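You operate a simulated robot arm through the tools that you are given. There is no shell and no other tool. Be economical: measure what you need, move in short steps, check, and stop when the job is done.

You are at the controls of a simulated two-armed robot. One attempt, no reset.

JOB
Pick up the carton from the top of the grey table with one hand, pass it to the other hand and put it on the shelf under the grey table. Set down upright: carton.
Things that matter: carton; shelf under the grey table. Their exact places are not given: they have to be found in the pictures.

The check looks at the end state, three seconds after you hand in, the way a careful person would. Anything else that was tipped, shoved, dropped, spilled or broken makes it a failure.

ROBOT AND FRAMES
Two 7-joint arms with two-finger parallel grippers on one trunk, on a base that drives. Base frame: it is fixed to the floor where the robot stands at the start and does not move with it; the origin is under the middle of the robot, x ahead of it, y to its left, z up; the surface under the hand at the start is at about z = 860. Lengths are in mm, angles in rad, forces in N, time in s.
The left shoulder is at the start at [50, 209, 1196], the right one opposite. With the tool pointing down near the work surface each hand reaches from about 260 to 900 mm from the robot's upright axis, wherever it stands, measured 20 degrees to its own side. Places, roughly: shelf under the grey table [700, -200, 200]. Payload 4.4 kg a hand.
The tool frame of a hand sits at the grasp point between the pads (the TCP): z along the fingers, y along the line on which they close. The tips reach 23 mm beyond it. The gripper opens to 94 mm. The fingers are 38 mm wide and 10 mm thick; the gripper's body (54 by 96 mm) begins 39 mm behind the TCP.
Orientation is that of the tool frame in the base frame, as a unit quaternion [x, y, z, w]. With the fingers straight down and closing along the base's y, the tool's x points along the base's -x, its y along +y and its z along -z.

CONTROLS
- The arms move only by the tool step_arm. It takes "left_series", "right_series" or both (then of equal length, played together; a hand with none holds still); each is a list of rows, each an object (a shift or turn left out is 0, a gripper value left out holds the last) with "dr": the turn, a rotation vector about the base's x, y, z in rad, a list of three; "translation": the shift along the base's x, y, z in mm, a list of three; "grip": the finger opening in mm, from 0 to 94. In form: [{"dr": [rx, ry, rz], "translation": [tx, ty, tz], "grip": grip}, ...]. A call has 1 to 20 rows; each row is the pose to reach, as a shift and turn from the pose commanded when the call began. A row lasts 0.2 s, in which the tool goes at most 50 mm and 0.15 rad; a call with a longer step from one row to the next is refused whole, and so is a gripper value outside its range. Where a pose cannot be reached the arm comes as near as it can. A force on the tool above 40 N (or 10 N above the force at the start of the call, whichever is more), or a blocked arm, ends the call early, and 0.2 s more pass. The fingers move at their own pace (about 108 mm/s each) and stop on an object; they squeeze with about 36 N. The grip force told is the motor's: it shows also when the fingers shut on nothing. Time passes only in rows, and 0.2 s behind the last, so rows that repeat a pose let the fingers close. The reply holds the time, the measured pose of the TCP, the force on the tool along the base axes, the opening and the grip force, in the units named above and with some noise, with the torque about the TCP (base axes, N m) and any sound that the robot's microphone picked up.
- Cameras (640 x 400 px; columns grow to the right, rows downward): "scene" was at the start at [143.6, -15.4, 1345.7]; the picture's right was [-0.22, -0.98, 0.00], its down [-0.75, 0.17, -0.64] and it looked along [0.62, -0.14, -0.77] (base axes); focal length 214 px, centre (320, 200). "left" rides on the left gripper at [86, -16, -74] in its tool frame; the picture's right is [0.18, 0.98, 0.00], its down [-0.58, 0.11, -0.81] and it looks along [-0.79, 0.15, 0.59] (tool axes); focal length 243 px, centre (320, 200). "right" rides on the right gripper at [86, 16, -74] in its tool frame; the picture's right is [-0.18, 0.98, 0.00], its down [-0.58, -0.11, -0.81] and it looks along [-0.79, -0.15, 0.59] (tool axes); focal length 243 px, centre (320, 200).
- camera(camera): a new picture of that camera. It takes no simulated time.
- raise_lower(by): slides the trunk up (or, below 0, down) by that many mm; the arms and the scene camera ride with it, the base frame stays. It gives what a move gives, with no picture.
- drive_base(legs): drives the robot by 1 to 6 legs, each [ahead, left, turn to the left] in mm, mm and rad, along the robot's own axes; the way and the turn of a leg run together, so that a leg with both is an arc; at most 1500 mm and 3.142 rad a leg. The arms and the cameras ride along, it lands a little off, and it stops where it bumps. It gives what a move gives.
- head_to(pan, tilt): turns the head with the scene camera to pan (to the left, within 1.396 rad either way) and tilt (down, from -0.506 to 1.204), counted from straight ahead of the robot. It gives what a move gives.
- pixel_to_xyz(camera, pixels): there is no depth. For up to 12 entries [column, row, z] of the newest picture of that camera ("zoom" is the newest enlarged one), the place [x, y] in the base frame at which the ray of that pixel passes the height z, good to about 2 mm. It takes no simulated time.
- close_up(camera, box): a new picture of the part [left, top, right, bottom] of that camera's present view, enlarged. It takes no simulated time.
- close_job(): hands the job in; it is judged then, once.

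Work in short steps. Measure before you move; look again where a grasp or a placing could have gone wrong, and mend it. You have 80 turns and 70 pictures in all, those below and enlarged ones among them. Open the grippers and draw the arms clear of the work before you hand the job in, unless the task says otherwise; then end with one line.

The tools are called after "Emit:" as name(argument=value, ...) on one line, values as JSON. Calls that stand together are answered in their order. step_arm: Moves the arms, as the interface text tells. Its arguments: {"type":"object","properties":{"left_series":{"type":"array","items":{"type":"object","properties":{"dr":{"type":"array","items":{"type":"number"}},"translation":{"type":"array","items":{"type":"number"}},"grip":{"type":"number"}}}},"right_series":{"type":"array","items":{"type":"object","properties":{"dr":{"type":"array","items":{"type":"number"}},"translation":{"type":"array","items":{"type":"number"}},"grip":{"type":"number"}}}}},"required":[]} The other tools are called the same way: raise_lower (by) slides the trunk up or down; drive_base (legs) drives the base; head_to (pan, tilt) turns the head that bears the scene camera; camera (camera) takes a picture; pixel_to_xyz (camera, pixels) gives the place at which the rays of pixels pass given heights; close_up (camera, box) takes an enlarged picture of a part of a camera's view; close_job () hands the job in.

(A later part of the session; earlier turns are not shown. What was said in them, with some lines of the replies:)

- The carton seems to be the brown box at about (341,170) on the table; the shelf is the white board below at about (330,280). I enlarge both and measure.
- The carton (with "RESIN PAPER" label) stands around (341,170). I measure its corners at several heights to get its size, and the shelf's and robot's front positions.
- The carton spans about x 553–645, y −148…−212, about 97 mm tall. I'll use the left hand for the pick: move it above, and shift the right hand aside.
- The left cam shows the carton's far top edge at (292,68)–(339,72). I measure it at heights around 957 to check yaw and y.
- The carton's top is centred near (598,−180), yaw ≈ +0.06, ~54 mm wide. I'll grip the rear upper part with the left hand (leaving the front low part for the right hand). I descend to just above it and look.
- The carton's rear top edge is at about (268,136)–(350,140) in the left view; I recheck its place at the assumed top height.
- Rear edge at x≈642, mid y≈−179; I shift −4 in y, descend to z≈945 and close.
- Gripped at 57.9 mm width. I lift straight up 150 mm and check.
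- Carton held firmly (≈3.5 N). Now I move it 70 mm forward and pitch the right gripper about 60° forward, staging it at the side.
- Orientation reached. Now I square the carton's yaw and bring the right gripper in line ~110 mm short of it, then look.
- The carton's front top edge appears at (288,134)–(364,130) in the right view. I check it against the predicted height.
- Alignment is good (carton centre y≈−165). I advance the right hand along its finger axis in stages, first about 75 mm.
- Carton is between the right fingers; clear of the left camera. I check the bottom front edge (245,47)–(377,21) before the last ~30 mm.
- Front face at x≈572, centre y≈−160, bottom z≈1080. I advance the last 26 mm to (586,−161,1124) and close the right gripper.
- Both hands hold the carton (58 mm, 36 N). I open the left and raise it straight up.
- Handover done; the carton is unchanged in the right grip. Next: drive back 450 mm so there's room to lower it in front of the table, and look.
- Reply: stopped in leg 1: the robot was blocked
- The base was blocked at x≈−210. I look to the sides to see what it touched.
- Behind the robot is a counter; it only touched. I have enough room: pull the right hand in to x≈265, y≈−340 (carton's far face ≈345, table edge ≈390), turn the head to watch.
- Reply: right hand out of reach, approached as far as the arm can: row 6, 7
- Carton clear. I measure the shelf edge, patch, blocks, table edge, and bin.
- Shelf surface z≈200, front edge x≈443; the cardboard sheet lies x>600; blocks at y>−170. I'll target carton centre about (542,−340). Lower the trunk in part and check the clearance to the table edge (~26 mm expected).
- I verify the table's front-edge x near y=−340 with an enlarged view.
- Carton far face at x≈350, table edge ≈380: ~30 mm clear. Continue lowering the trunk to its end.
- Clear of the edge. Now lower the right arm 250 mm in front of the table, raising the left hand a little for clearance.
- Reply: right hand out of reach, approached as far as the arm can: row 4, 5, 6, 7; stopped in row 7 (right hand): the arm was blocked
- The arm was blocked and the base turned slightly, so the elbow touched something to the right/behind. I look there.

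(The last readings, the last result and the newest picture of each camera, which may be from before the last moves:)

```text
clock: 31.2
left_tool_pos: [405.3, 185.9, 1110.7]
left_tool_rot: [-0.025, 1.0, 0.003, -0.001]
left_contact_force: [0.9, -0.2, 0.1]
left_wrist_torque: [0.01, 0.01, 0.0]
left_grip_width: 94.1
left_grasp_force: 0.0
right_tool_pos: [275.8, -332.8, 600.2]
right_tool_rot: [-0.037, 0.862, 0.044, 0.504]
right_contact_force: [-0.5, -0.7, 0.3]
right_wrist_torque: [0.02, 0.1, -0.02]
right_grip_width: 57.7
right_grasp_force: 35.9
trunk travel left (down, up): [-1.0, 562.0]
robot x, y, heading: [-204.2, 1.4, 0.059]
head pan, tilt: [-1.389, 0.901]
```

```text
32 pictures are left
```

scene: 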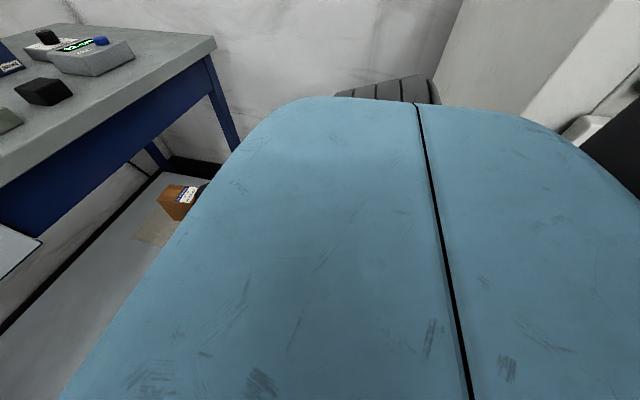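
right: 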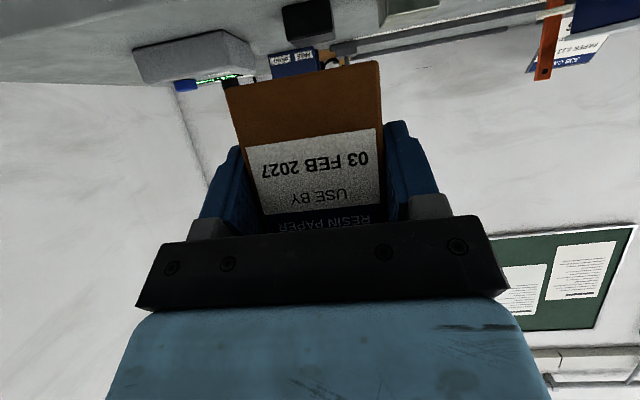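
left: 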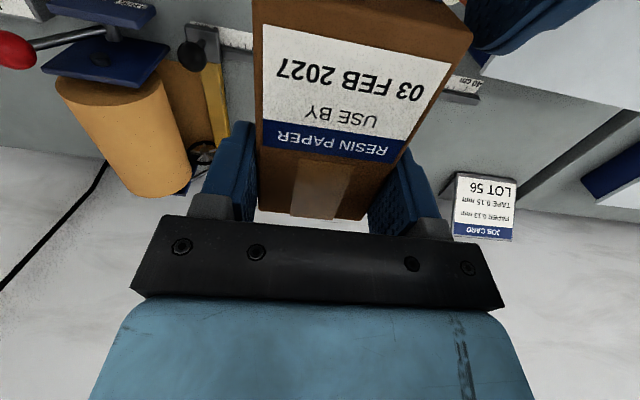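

The elbow likely met the bin (lid top z≈538, corner ≈(60,−500)) or the counter. I raise the trunk 50 mm to relieve it, and look ahead again.

Emit:
raise_lower(by=50)

Emit:
head_to(pan=-0.6, tilt=0.9)

Emit:
camera(camera="scene")

```text
clock: 32.1
left_tool_pos: [406.9, 187.1, 1160.3]
left_tool_rot: [-0.026, 1.0, 0.001, -0.001]
left_contact_force: [-0.4, 0.2, -0.8]
left_wrist_torque: [-0.01, -0.03, 0.01]
left_grip_width: 94.2
left_grasp_force: 0.0
right_tool_pos: [277.3, -332.1, 650.4]
right_tool_rot: [-0.038, 0.863, 0.043, 0.502]
right_contact_force: [-0.5, 0.9, -0.1]
right_wrist_torque: [0.02, 0.1, 0.02]
right_grip_width: 57.8
right_grasp_force: 35.8
trunk travel left (down, up): [-51.0, 512.0]
robot x, y, heading: [-202.9, 5.7, 0.057]
head pan, tilt: [-1.389, 0.901]
```

```text
clock: 33.2
left_tool_pos: [405.1, 186.9, 1158.5]
left_tool_rot: [-0.026, 1.0, 0.001, -0.001]
left_contact_force: [-0.4, 0.3, 0.0]
left_wrist_torque: [0.01, -0.04, 0.03]
left_grip_width: 93.7
left_grasp_force: 0.1
right_tool_pos: [275.1, -331.1, 649.9]
right_tool_rot: [-0.039, 0.863, 0.043, 0.502]
right_contact_force: [-0.4, 0.6, 0.4]
right_wrist_torque: [-0.02, 0.11, -0.02]
right_grip_width: 57.7
right_grasp_force: 35.7
trunk travel left (down, up): [-51.0, 512.0]
robot x, y, heading: [-206.8, 2.1, 0.054]
head pan, tilt: [-0.6, 0.901]
```

```text
31 pictures are left
```

scene: 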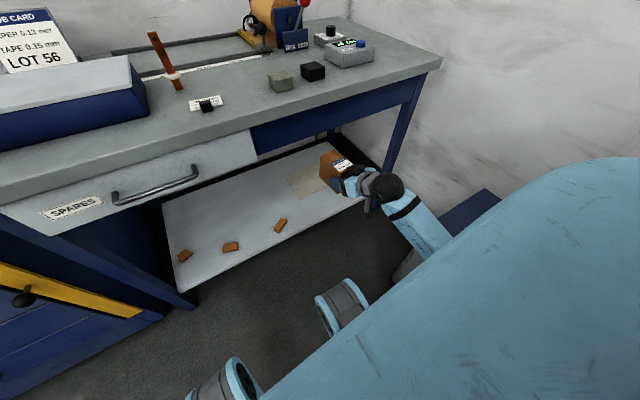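

I check the bin's far lid corner at (487,190), earlier computed at about (65,−792) for z=538, plus the apron's underside.

Emit:
close_up(camera="scene", box=[300, 100, 524, 240])

Emit:
pixel_to_xyz(camera="scene", pixels=[[487, 189, 538], [344, 207, 200], [258, 147, 770], [408, 100, 770], [258, 147, 740], [258, 128, 830], [438, 68, 830]])

```text
2.86 times, centred on (412, 170) of scene
```

zoom: 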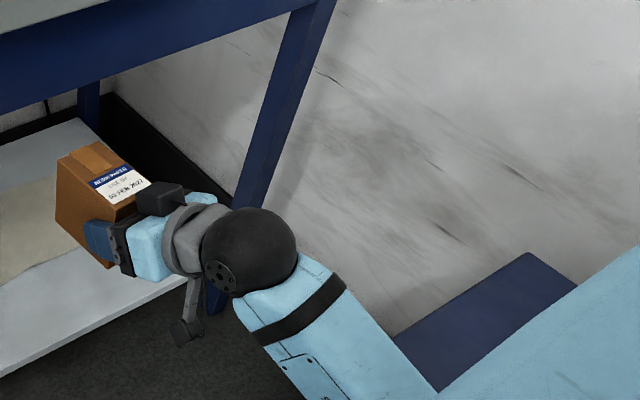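

```text
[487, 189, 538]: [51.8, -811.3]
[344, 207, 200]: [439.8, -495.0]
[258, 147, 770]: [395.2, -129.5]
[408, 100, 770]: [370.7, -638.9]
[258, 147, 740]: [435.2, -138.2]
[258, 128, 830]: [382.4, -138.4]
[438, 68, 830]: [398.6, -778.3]
```

The bin seems within measurement error of its place. I move the base 50 ahead and 70 left away from the bin and undo the heading error; the carton stays below the apron (z 605–695).

Emit:
drive_base(legs=[[50, 70, -0.055]])

Emit:
head_to(pan=-0.4, tilt=0.9)

Emit:
camera(camera="scene")

```text
clock: 34.5
left_tool_pos: [461.0, 222.9, 1160.5]
left_tool_rot: [0.005, 1.0, 0.0, 0.0]
left_contact_force: [0.5, 0.3, -0.4]
left_wrist_torque: [-0.02, 0.0, -0.04]
left_grip_width: 94.0
left_grasp_force: 0.1
right_tool_pos: [301.8, -287.5, 650.6]
right_tool_rot: [-0.013, 0.864, 0.028, 0.503]
right_contact_force: [-0.7, 0.3, -0.4]
right_wrist_torque: [-0.05, 0.16, 0.02]
right_grip_width: 57.9
right_grasp_force: 36.1
trunk travel left (down, up): [-51.0, 512.0]
robot x, y, heading: [-159.5, 74.1, -0.002]
head pan, tilt: [-0.6, 0.901]
```

```text
clock: 35.3
left_tool_pos: [460.8, 223.1, 1161.1]
left_tool_rot: [0.004, 1.0, 0.0, 0.001]
left_contact_force: [-0.2, -0.2, -0.1]
left_wrist_torque: [0.0, -0.03, -0.01]
left_grip_width: 94.0
left_grasp_force: 0.1
right_tool_pos: [300.5, -287.7, 650.9]
right_tool_rot: [-0.013, 0.864, 0.028, 0.503]
right_contact_force: [0.8, 0.3, -0.2]
right_wrist_torque: [-0.01, 0.14, -0.01]
right_grip_width: 58.0
right_grasp_force: 36.0
trunk travel left (down, up): [-51.0, 512.0]
robot x, y, heading: [-160.2, 69.3, -0.005]
head pan, tilt: [-0.4, 0.901]
```

```text
29 pictures are left
```

scene: 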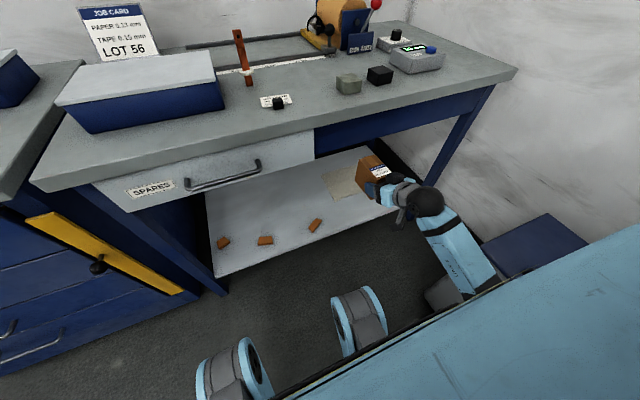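

Now I straighten the small roll error and move the carton forward-down under the table to about (508,−275,300), well above the shelf.

Emit:
step_arm(right_series=[{"translation": [18, 1, -30], "dr": [-0.018, 0.003, -0.025], "grip": 40}, {"translation": [36, 2, -60], "dr": [-0.036, 0.007, -0.05], "grip": 40}, {"translation": [54, 3, -90], "dr": [-0.036, 0.007, -0.05], "grip": 40}, {"translation": [72, 4, -120], "dr": [-0.036, 0.007, -0.05], "grip": 40}, {"translation": [90, 6, -150], "dr": [-0.036, 0.007, -0.05], "grip": 40}, {"translation": [108, 7, -180], "dr": [-0.036, 0.007, -0.05], "grip": 40}, {"translation": [126, 8, -210], "dr": [-0.036, 0.007, -0.05], "grip": 40}, {"translation": [144, 10, -240], "dr": [-0.036, 0.007, -0.05], "grip": 40}, {"translation": [144, 10, -240], "dr": [-0.036, 0.007, -0.05], "grip": 40}])

Emit:
camera(camera="scene")

```text
clock: 37.3
left_tool_pos: [460.6, 223.3, 1160.4]
left_tool_rot: [0.004, 1.0, 0.001, 0.001]
left_contact_force: [-0.8, 0.1, 0.5]
left_wrist_torque: [-0.02, 0.04, 0.01]
left_grip_width: 94.0
left_grasp_force: 0.1
right_tool_pos: [456.1, -319.3, 410.0]
right_tool_rot: [-0.007, 0.867, 0.025, 0.497]
right_contact_force: [0.4, 0.1, 0.3]
right_wrist_torque: [-0.01, 0.11, 0.02]
right_grip_width: 57.8
right_grasp_force: 36.2
right hand out of reach, approached as far as the arm can: row 1, 2, 3, 4, 5, 6, 7, 8, 9
trunk travel left (down, up): [-51.0, 512.0]
robot x, y, heading: [-159.7, 69.7, -0.005]
head pan, tilt: [-0.4, 0.901]
```

```text
28 pictures are left
```

scene: 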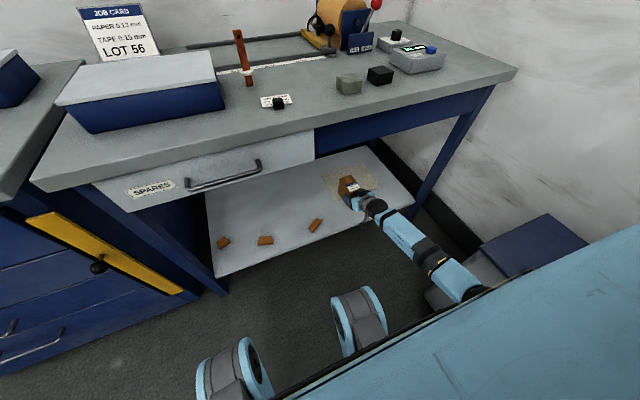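

The arm is reaching a limit at y≈−319; moving the target right to y≈−345 should be reachable. I continue to x≈505, z≈310.

Emit:
step_arm(right_series=[{"translation": [10, -25, -20], "grip": 40}, {"translation": [20, -50, -40], "grip": 40}, {"translation": [35, -67, -65], "grip": 40}, {"translation": [50, -67, -90], "grip": 40}, {"translation": [60, -67, -100], "grip": 40}, {"translation": [60, -67, -100], "grip": 40}])

Emit:
camera(camera="scene")

Emit:
camera(camera="right")

```text
clock: 38.7
left_tool_pos: [461.0, 222.5, 1160.6]
left_tool_rot: [0.004, 1.0, 0.001, 0.001]
left_contact_force: [0.3, 0.0, 0.1]
left_wrist_torque: [-0.02, -0.02, 0.02]
left_grip_width: 93.9
left_grasp_force: 0.0
right_tool_pos: [511.2, -385.8, 312.5]
right_tool_rot: [-0.008, 0.867, 0.026, 0.497]
right_contact_force: [-0.2, 0.3, 0.1]
right_wrist_torque: [0.0, 0.13, -0.01]
right_grip_width: 58.0
right_grasp_force: 36.2
trunk travel left (down, up): [-51.0, 512.0]
robot x, y, heading: [-157.8, 68.5, 0.001]
head pan, tilt: [-0.4, 0.901]
```

```text
27 pictures are left
```

scene: 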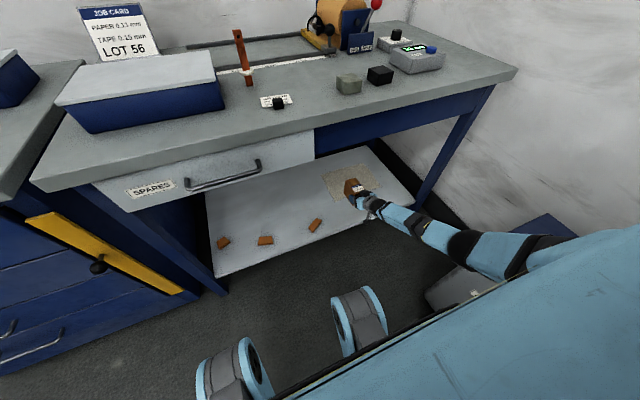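

```text
26 pictures are left
```

right: 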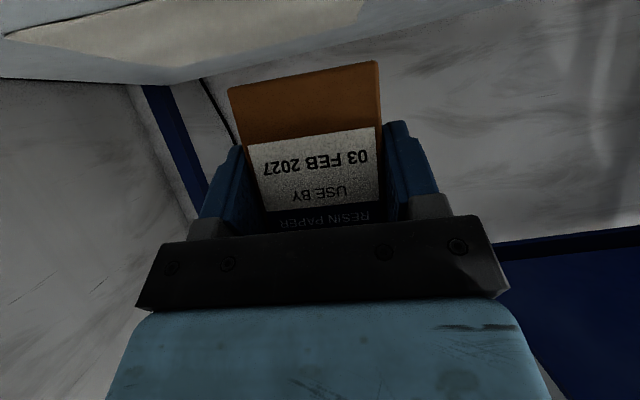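

In reach now at (511,−386,312); carton unmoved in the grip. I correct the small roll/yaw (0.036, 0.037 rad) and shift to y≈−365, keeping height.

Emit:
step_arm(right_series=[{"translation": [0, 5, -5], "dr": [-0.018, 0.003, -0.019], "grip": 40}, {"translation": [-1, 10, -10], "dr": [-0.036, 0.006, -0.037], "grip": 40}, {"translation": [-1, 15, -15], "dr": [-0.036, 0.006, -0.037], "grip": 40}, {"translation": [-1, 15, -15], "dr": [-0.036, 0.006, -0.037], "grip": 40}])

Emit:
close_up(camera="scene", box=[280, 130, 600, 330])

```text
clock: 39.7
left_tool_pos: [460.8, 222.5, 1160.8]
left_tool_rot: [0.005, 1.0, 0.001, 0.001]
left_contact_force: [-0.3, -0.4, 0.0]
left_wrist_torque: [0.01, 0.03, -0.02]
left_grip_width: 94.2
left_grasp_force: 0.0
right_tool_pos: [509.8, -371.4, 295.3]
right_tool_rot: [0.0, 0.869, 0.001, 0.495]
right_contact_force: [0.2, 0.6, -0.3]
right_wrist_torque: [0.0, 0.13, 0.01]
right_grip_width: 57.6
right_grasp_force: 36.5
trunk travel left (down, up): [-51.0, 512.0]
robot x, y, heading: [-157.3, 66.5, -0.005]
head pan, tilt: [-0.4, 0.901]
```

```text
2.00 times, centred on (440, 230) of scene
```

zoom: 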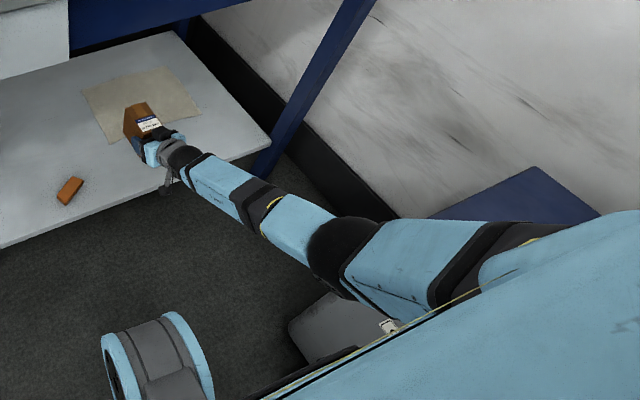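

Level now; descend 40 mm (carton bottom would be ≈10 mm above the shelf) with pitch trim, and look.

Emit:
step_arm(right_series=[{"translation": [0, 0, -10], "dr": [0, -0.014, 0], "grip": 40}, {"translation": [0, 0, -20], "dr": [0, -0.014, 0], "grip": 40}, {"translation": [0, 0, -30], "dr": [0, -0.014, 0], "grip": 40}, {"translation": [0, 0, -38], "dr": [0, -0.014, 0], "grip": 40}, {"translation": [0, 0, -38], "dr": [0, -0.014, 0], "grip": 40}])

Emit:
close_up(camera="scene", box=[280, 140, 440, 240])

Emit:
camera(camera="right")

```text
clock: 40.9
left_tool_pos: [459.8, 222.9, 1160.8]
left_tool_rot: [0.004, 1.0, 0.001, 0.0]
left_contact_force: [0.6, 0.3, -0.1]
left_wrist_torque: [-0.02, 0.01, 0.0]
left_grip_width: 94.0
left_grasp_force: 0.1
right_tool_pos: [511.3, -373.0, 257.2]
right_tool_rot: [0.0, 0.866, 0.001, 0.501]
right_contact_force: [0.3, -0.5, 0.8]
right_wrist_torque: [0.0, 0.14, 0.02]
right_grip_width: 57.9
right_grasp_force: 35.6
trunk travel left (down, up): [-51.0, 512.0]
robot x, y, heading: [-161.5, 71.7, -0.005]
head pan, tilt: [-0.4, 0.901]
```

```text
4.00 times, centred on (360, 190) of scene
```

zoom: 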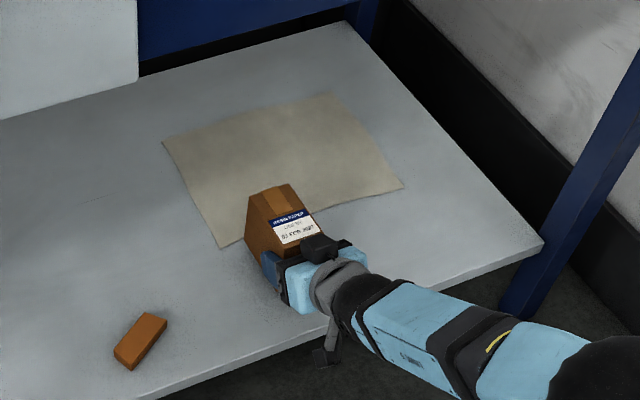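

```text
23 pictures are left
```

right: 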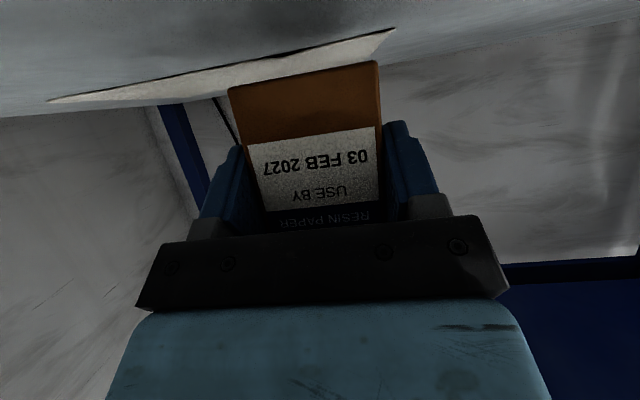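

Clear all round. I descend in small rows until the carton touches (expected at z≈246).

Emit:
step_arm(right_series=[{"translation": [0, 0, -3], "grip": 40}, {"translation": [0, 0, -6], "grip": 40}, {"translation": [0, 0, -9], "grip": 40}, {"translation": [0, 0, -9], "grip": 40}])

```text
clock: 41.9
left_tool_pos: [460.9, 222.1, 1161.2]
left_tool_rot: [0.005, 1.0, 0.0, 0.001]
left_contact_force: [0.5, 0.4, -0.3]
left_wrist_torque: [0.02, 0.01, 0.01]
left_grip_width: 94.4
left_grasp_force: 0.1
right_tool_pos: [509.5, -370.2, 247.8]
right_tool_rot: [0.0, 0.866, 0.001, 0.501]
right_contact_force: [-1.1, 0.8, 0.3]
right_wrist_torque: [0.0, 0.08, 0.01]
right_grip_width: 57.9
right_grasp_force: 36.1
trunk travel left (down, up): [-51.0, 512.0]
robot x, y, heading: [-162.4, 71.5, -0.002]
head pan, tilt: [-0.4, 0.901]
```

No contact yet; I go down in 1 mm rows.

Emit:
step_arm(right_series=[{"translation": [0, 0, -1], "grip": 40}, {"translation": [0, 0, -2], "grip": 40}, {"translation": [0, 0, -3], "grip": 40}])

```text
clock: 42.7
left_tool_pos: [462.0, 222.4, 1160.0]
left_tool_rot: [0.005, 1.0, 0.001, 0.001]
left_contact_force: [0.2, 0.3, 0.3]
left_wrist_torque: [0.02, 0.03, 0.01]
left_grip_width: 94.0
left_grasp_force: 0.0
right_tool_pos: [511.3, -370.4, 245.0]
right_tool_rot: [0.0, 0.866, 0.002, 0.501]
right_contact_force: [-0.1, -1.1, 1.4]
right_wrist_torque: [-0.02, 0.12, 0.01]
right_grip_width: 57.8
right_grasp_force: 36.0
trunk travel left (down, up): [-51.0, 512.0]
robot x, y, heading: [-162.0, 69.7, -0.004]
head pan, tilt: [-0.4, 0.901]
```

Still little force (z +1.4 N). A few more millimetres.

Emit:
step_arm(right_series=[{"translation": [0, 0, -1], "grip": 40}, {"translation": [0, 0, -2], "grip": 40}, {"translation": [0, 0, -2], "grip": 40}])

Emit:
close_up(camera="right", box=[160, 0, 480, 200])

```text
clock: 43.5
left_tool_pos: [460.6, 221.4, 1162.1]
left_tool_rot: [0.004, 1.0, 0.001, 0.0]
left_contact_force: [0.0, 0.0, -0.2]
left_wrist_torque: [0.02, -0.01, 0.02]
left_grip_width: 93.9
left_grasp_force: 0.1
right_tool_pos: [511.8, -370.6, 243.5]
right_tool_rot: [0.0, 0.866, 0.001, 0.501]
right_contact_force: [0.0, 1.7, 0.2]
right_wrist_torque: [0.02, 0.13, -0.02]
right_grip_width: 57.6
right_grasp_force: 36.1
trunk travel left (down, up): [-51.0, 512.0]
robot x, y, heading: [-159.9, 69.7, -0.002]
head pan, tilt: [-0.4, 0.901]
```

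```text
2.00 times, centred on (320, 100) of right
```

zoom: 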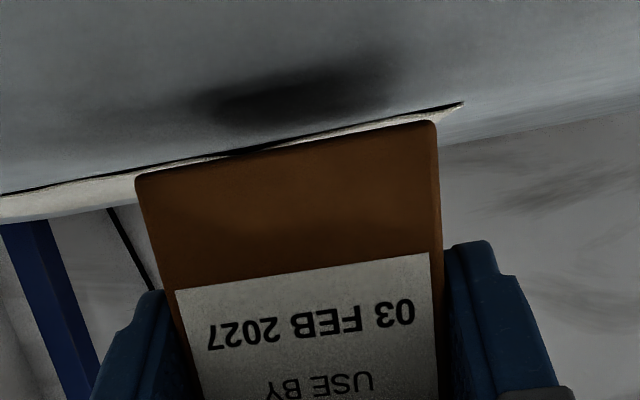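

Shadow under the carton is close, but no contact force. Continue down 1 mm per row.

Emit:
step_arm(right_series=[{"translation": [0, 0, -1], "grip": 40}, {"translation": [0, 0, -2], "grip": 40}, {"translation": [0, 0, -3], "grip": 40}, {"translation": [0, 0, -4], "grip": 40}, {"translation": [0, 0, -4], "grip": 40}])

Emit:
close_up(camera="right", box=[160, 0, 480, 200])

```text
clock: 44.7
left_tool_pos: [462.3, 222.7, 1160.7]
left_tool_rot: [0.005, 1.0, 0.001, 0.001]
left_contact_force: [0.1, -0.6, 0.0]
left_wrist_torque: [-0.03, -0.01, 0.01]
left_grip_width: 93.8
left_grasp_force: 0.1
right_tool_pos: [509.7, -369.1, 244.1]
right_tool_rot: [0.001, 0.866, 0.0, 0.501]
right_contact_force: [0.6, -0.4, 0.1]
right_wrist_torque: [0.01, 0.14, -0.01]
right_grip_width: 57.9
right_grasp_force: 35.7
right hand out of reach, approached as far as the arm can: row 4, 5
trunk travel left (down, up): [-51.0, 512.0]
robot x, y, heading: [-157.5, 74.5, -0.002]
head pan, tilt: [-0.4, 0.901]
```

```text
2.00 times, centred on (320, 100) of right
```

zoom: 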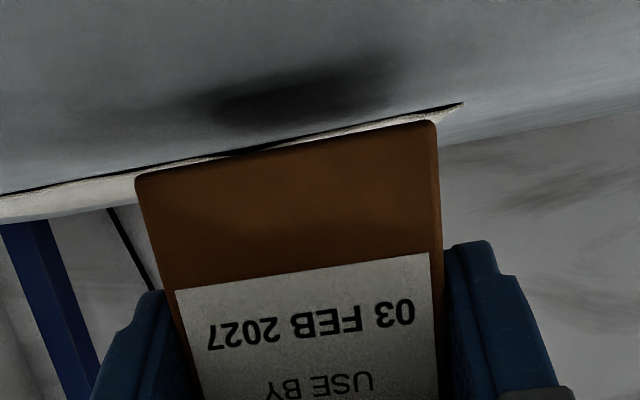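

The arm is at its reach limit; I lower by trunk 4 mm instead and check the force.

Emit:
raise_lower(by=-4)

Emit:
close_up(camera="right", box=[160, 0, 480, 200])

```text
clock: 45.2
left_tool_pos: [461.1, 221.7, 1157.4]
left_tool_rot: [0.004, 1.0, 0.0, 0.001]
left_contact_force: [-0.4, 0.8, -0.1]
left_wrist_torque: [0.02, -0.02, -0.02]
left_grip_width: 93.9
left_grasp_force: 0.0
right_tool_pos: [509.7, -369.1, 238.8]
right_tool_rot: [0.001, 0.866, 0.0, 0.501]
right_contact_force: [0.3, 0.0, -0.1]
right_wrist_torque: [0.0, 0.17, 0.03]
right_grip_width: 57.9
right_grasp_force: 36.3
trunk travel left (down, up): [-47.0, 516.0]
robot x, y, heading: [-162.0, 72.8, -0.004]
head pan, tilt: [-0.4, 0.901]
```

```text
2.00 times, centred on (320, 100) of right
```

zoom: 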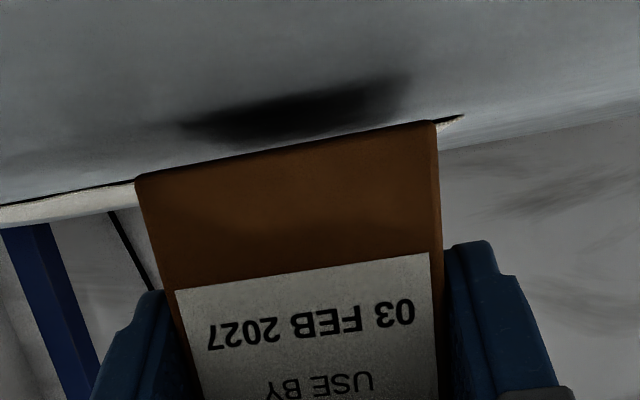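

The shadow is drawing nearer; still no contact. Lower by 4 mm more.

Emit:
raise_lower(by=-4)

Emit:
close_up(camera="right", box=[160, 0, 480, 200])

```text
clock: 45.7
left_tool_pos: [459.5, 222.8, 1154.2]
left_tool_rot: [0.005, 1.0, 0.001, 0.001]
left_contact_force: [-0.3, -0.3, -0.2]
left_wrist_torque: [-0.02, 0.02, -0.01]
left_grip_width: 94.0
left_grasp_force: 0.1
right_tool_pos: [509.8, -370.1, 234.9]
right_tool_rot: [0.0, 0.866, 0.0, 0.501]
right_contact_force: [-0.6, 0.3, 0.7]
right_wrist_torque: [0.02, 0.09, 0.03]
right_grip_width: 57.8
right_grasp_force: 36.0
trunk travel left (down, up): [-43.0, 520.0]
robot x, y, heading: [-158.1, 72.9, -0.005]
head pan, tilt: [-0.4, 0.901]
```

```text
2.00 times, centred on (320, 100) of right
```

zoom: 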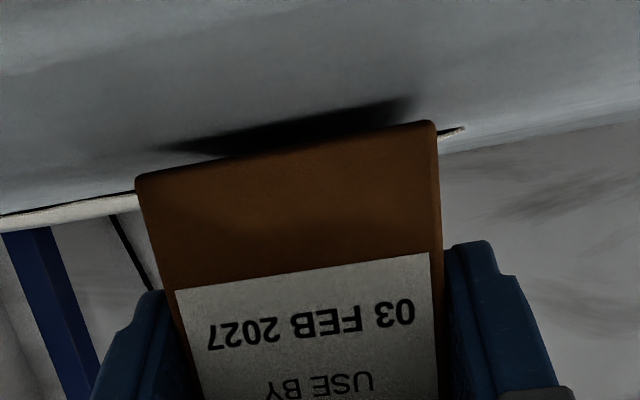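

Nearly there; lower 3 mm.

Emit:
raise_lower(by=-3)

Emit:
close_up(camera="right", box=[160, 0, 480, 200])

```text
clock: 46.2
left_tool_pos: [460.3, 223.1, 1150.4]
left_tool_rot: [0.004, 1.0, 0.0, 0.001]
left_contact_force: [0.5, 0.3, -0.2]
left_wrist_torque: [0.0, 0.02, 0.02]
left_grip_width: 94.1
left_grasp_force: 0.0
right_tool_pos: [510.9, -370.1, 232.1]
right_tool_rot: [0.001, 0.865, -0.001, 0.501]
right_contact_force: [0.8, -0.1, 0.6]
right_wrist_torque: [-0.03, 0.14, -0.02]
right_grip_width: 57.7
right_grasp_force: 36.5
trunk travel left (down, up): [-40.0, 523.0]
robot x, y, heading: [-159.5, 69.4, -0.001]
head pan, tilt: [-0.4, 0.901]
```

```text
2.00 times, centred on (320, 100) of right
```

zoom: 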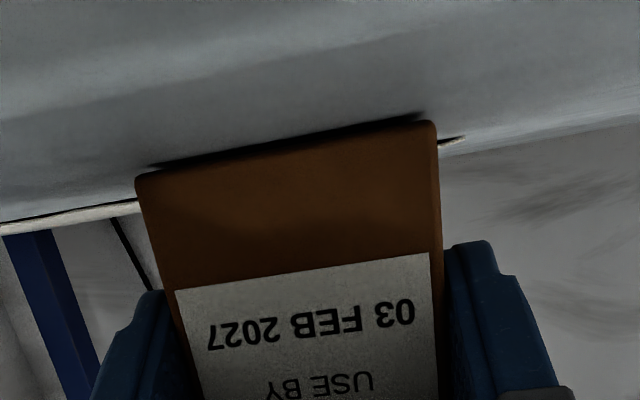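

Only ~1–2 mm of shadow left; lower 1.5 mm.

Emit:
raise_lower(by=-1.5)

Emit:
close_up(camera="right", box=[160, 0, 480, 200])

```text
clock: 46.8
left_tool_pos: [459.9, 222.0, 1149.0]
left_tool_rot: [0.004, 1.0, 0.001, 0.001]
left_contact_force: [-0.4, -0.4, 0.4]
left_wrist_torque: [0.02, -0.01, 0.01]
left_grip_width: 93.7
left_grasp_force: 0.1
right_tool_pos: [511.4, -369.3, 231.6]
right_tool_rot: [0.0, 0.865, 0.001, 0.502]
right_contact_force: [-1.4, 0.2, 0.0]
right_wrist_torque: [-0.11, -0.18, 0.0]
right_grip_width: 57.8
right_grasp_force: 35.8
trunk travel left (down, up): [-38.0, 525.0]
robot x, y, heading: [-162.8, 70.0, -0.009]
head pan, tilt: [-0.4, 0.901]
```

```text
2.00 times, centred on (320, 100) of right
```

zoom: 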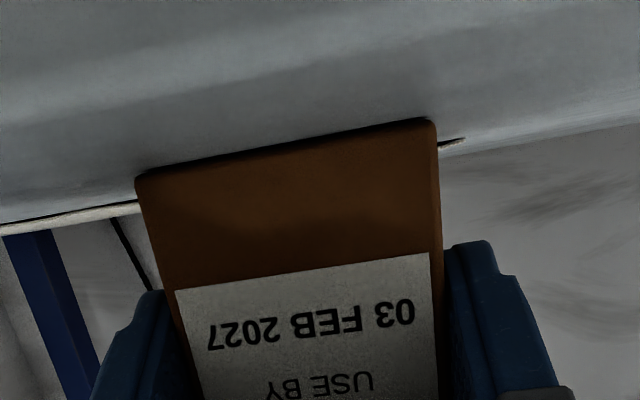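

Torque changed and the shadow vanished: the carton stands on the shelf. I release and back out along the finger axis.

Emit:
step_arm(right_series=[{"grip": 80}, {"grip": 92}, {"grip": 92}, {"translation": [-15, 0, 9], "grip": 92}, {"translation": [-35, 0, 20], "grip": 92}, {"translation": [-60, 0, 35], "grip": 92}, {"translation": [-87, 0, 50], "grip": 92}, {"translation": [-104, 0, 60], "grip": 92}, {"translation": [-104, 0, 60], "grip": 92}])

Emit:
camera(camera="right")

Emit:
close_up(camera="scene", box=[280, 120, 600, 320])

```text
clock: 48.8
left_tool_pos: [460.1, 222.9, 1148.2]
left_tool_rot: [0.004, 1.0, 0.001, 0.001]
left_contact_force: [-0.2, 0.5, 0.4]
left_wrist_torque: [-0.02, 0.01, -0.02]
left_grip_width: 94.1
left_grasp_force: 0.1
right_tool_pos: [404.1, -371.8, 293.2]
right_tool_rot: [0.0, 0.865, 0.0, 0.502]
right_contact_force: [0.2, 0.3, 0.3]
right_wrist_torque: [-0.02, -0.01, -0.01]
right_grip_width: 92.0
right_grasp_force: 0.0
trunk travel left (down, up): [-38.0, 525.0]
robot x, y, heading: [-159.5, 72.1, -0.003]
head pan, tilt: [-0.4, 0.901]
```

```text
16 pictures are left
```

right: 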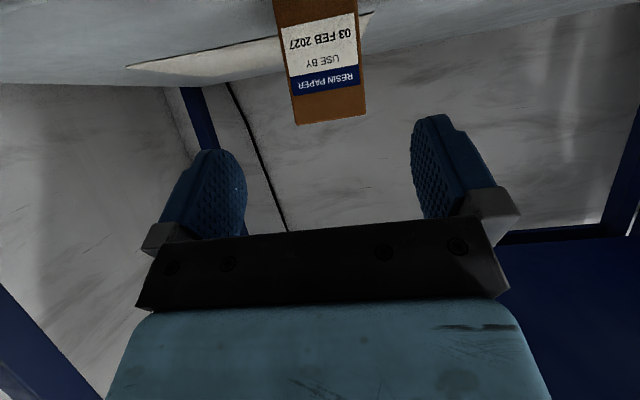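

```text
2.00 times, centred on (440, 220) of scene
```

zoom: 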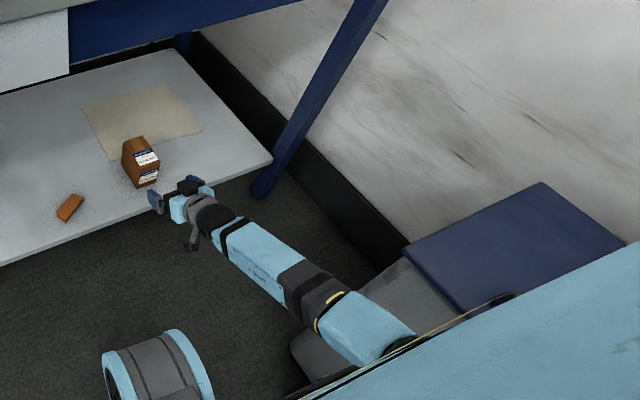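

The carton stands upright on the shelf, clear of the sheet and blocks. I raise the trunk 130 mm (hand stays below the tabletop and elbow lifts off the bin), then draw the hand back.

Emit:
raise_lower(by=130)

Emit:
step_arm(right_series=[{"translation": [-20, 0, 10]}, {"translation": [-40, 0, 20]}, {"translation": [-60, 0, 30]}, {"translation": [-80, 0, 40]}, {"translation": [-80, 0, 40]}])

Emit:
camera(camera="scene")

```text
clock: 50.3
left_tool_pos: [460.4, 223.0, 1279.1]
left_tool_rot: [0.004, 1.0, 0.001, 0.001]
left_contact_force: [-0.3, 0.5, 0.7]
left_wrist_torque: [-0.04, 0.01, 0.0]
left_grip_width: 93.9
left_grasp_force: 0.0
right_tool_pos: [404.8, -371.0, 421.2]
right_tool_rot: [0.0, 0.866, 0.001, 0.501]
right_contact_force: [-0.5, -0.5, 0.6]
right_wrist_torque: [0.03, 0.0, 0.03]
right_grip_width: 92.1
right_grasp_force: 0.0
trunk travel left (down, up): [-168.0, 395.0]
robot x, y, heading: [-161.6, 72.7, -0.002]
head pan, tilt: [-0.4, 0.901]
```

```text
clock: 51.5
left_tool_pos: [459.7, 222.3, 1278.8]
left_tool_rot: [0.005, 1.0, 0.001, 0.0]
left_contact_force: [0.7, -0.1, 0.4]
left_wrist_torque: [0.01, 0.01, 0.04]
left_grip_width: 94.0
left_grasp_force: 0.0
right_tool_pos: [321.6, -370.8, 461.7]
right_tool_rot: [-0.001, 0.866, 0.005, 0.5]
right_contact_force: [0.3, 0.6, -0.3]
right_wrist_torque: [0.03, -0.03, 0.01]
right_grip_width: 92.0
right_grasp_force: 0.1
trunk travel left (down, up): [-168.0, 395.0]
robot x, y, heading: [-159.7, 72.0, -0.002]
head pan, tilt: [-0.4, 0.901]
```

```text
14 pictures are left
```

scene: 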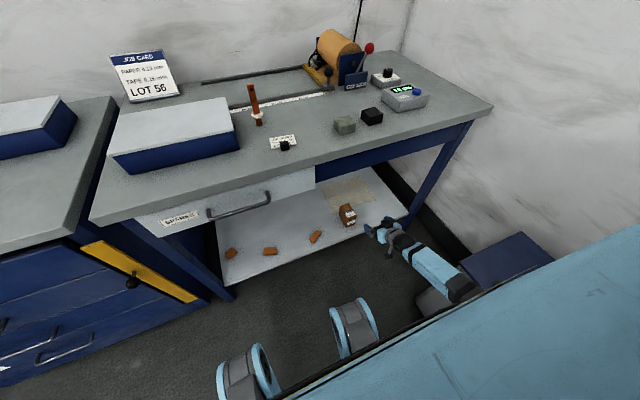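

All objects on the table look in place and the carton stands at (348,213). A last enlarged look at carton and bin.

Emit:
close_up(camera="scene", box=[300, 160, 556, 320])

Emit:
pixel_to_xyz(camera="scene", pixels=[[520, 232, 538], [345, 227, 190], [356, 224, 190]])

```text
2.50 times, centred on (428, 240) of scene
```

zoom: 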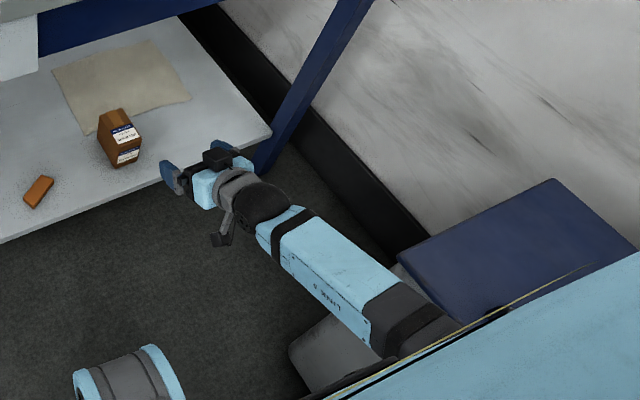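

```text
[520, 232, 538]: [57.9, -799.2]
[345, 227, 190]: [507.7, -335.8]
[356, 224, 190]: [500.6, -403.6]
```

The bin corner measures (58,−799), so it has not moved within measuring error. The carton stands upright on the shelf, its front face about 55 mm in from the edge. Both grippers are open and clear, so I hand in.

Emit:
close_job()

```text
The job is handed in.
```

The carton was lifted off the grey table with the left hand, passed to the right hand and set down upright on the shelf under the table; the job is handed in. On the way the base bumped something behind it once, and the right arm was blocked once near the bin. Later pictures showed nothing tipped or visibly moved, though I never saw what was hit behind the robot, and the bin's position could only be checked to within about 15 mm.
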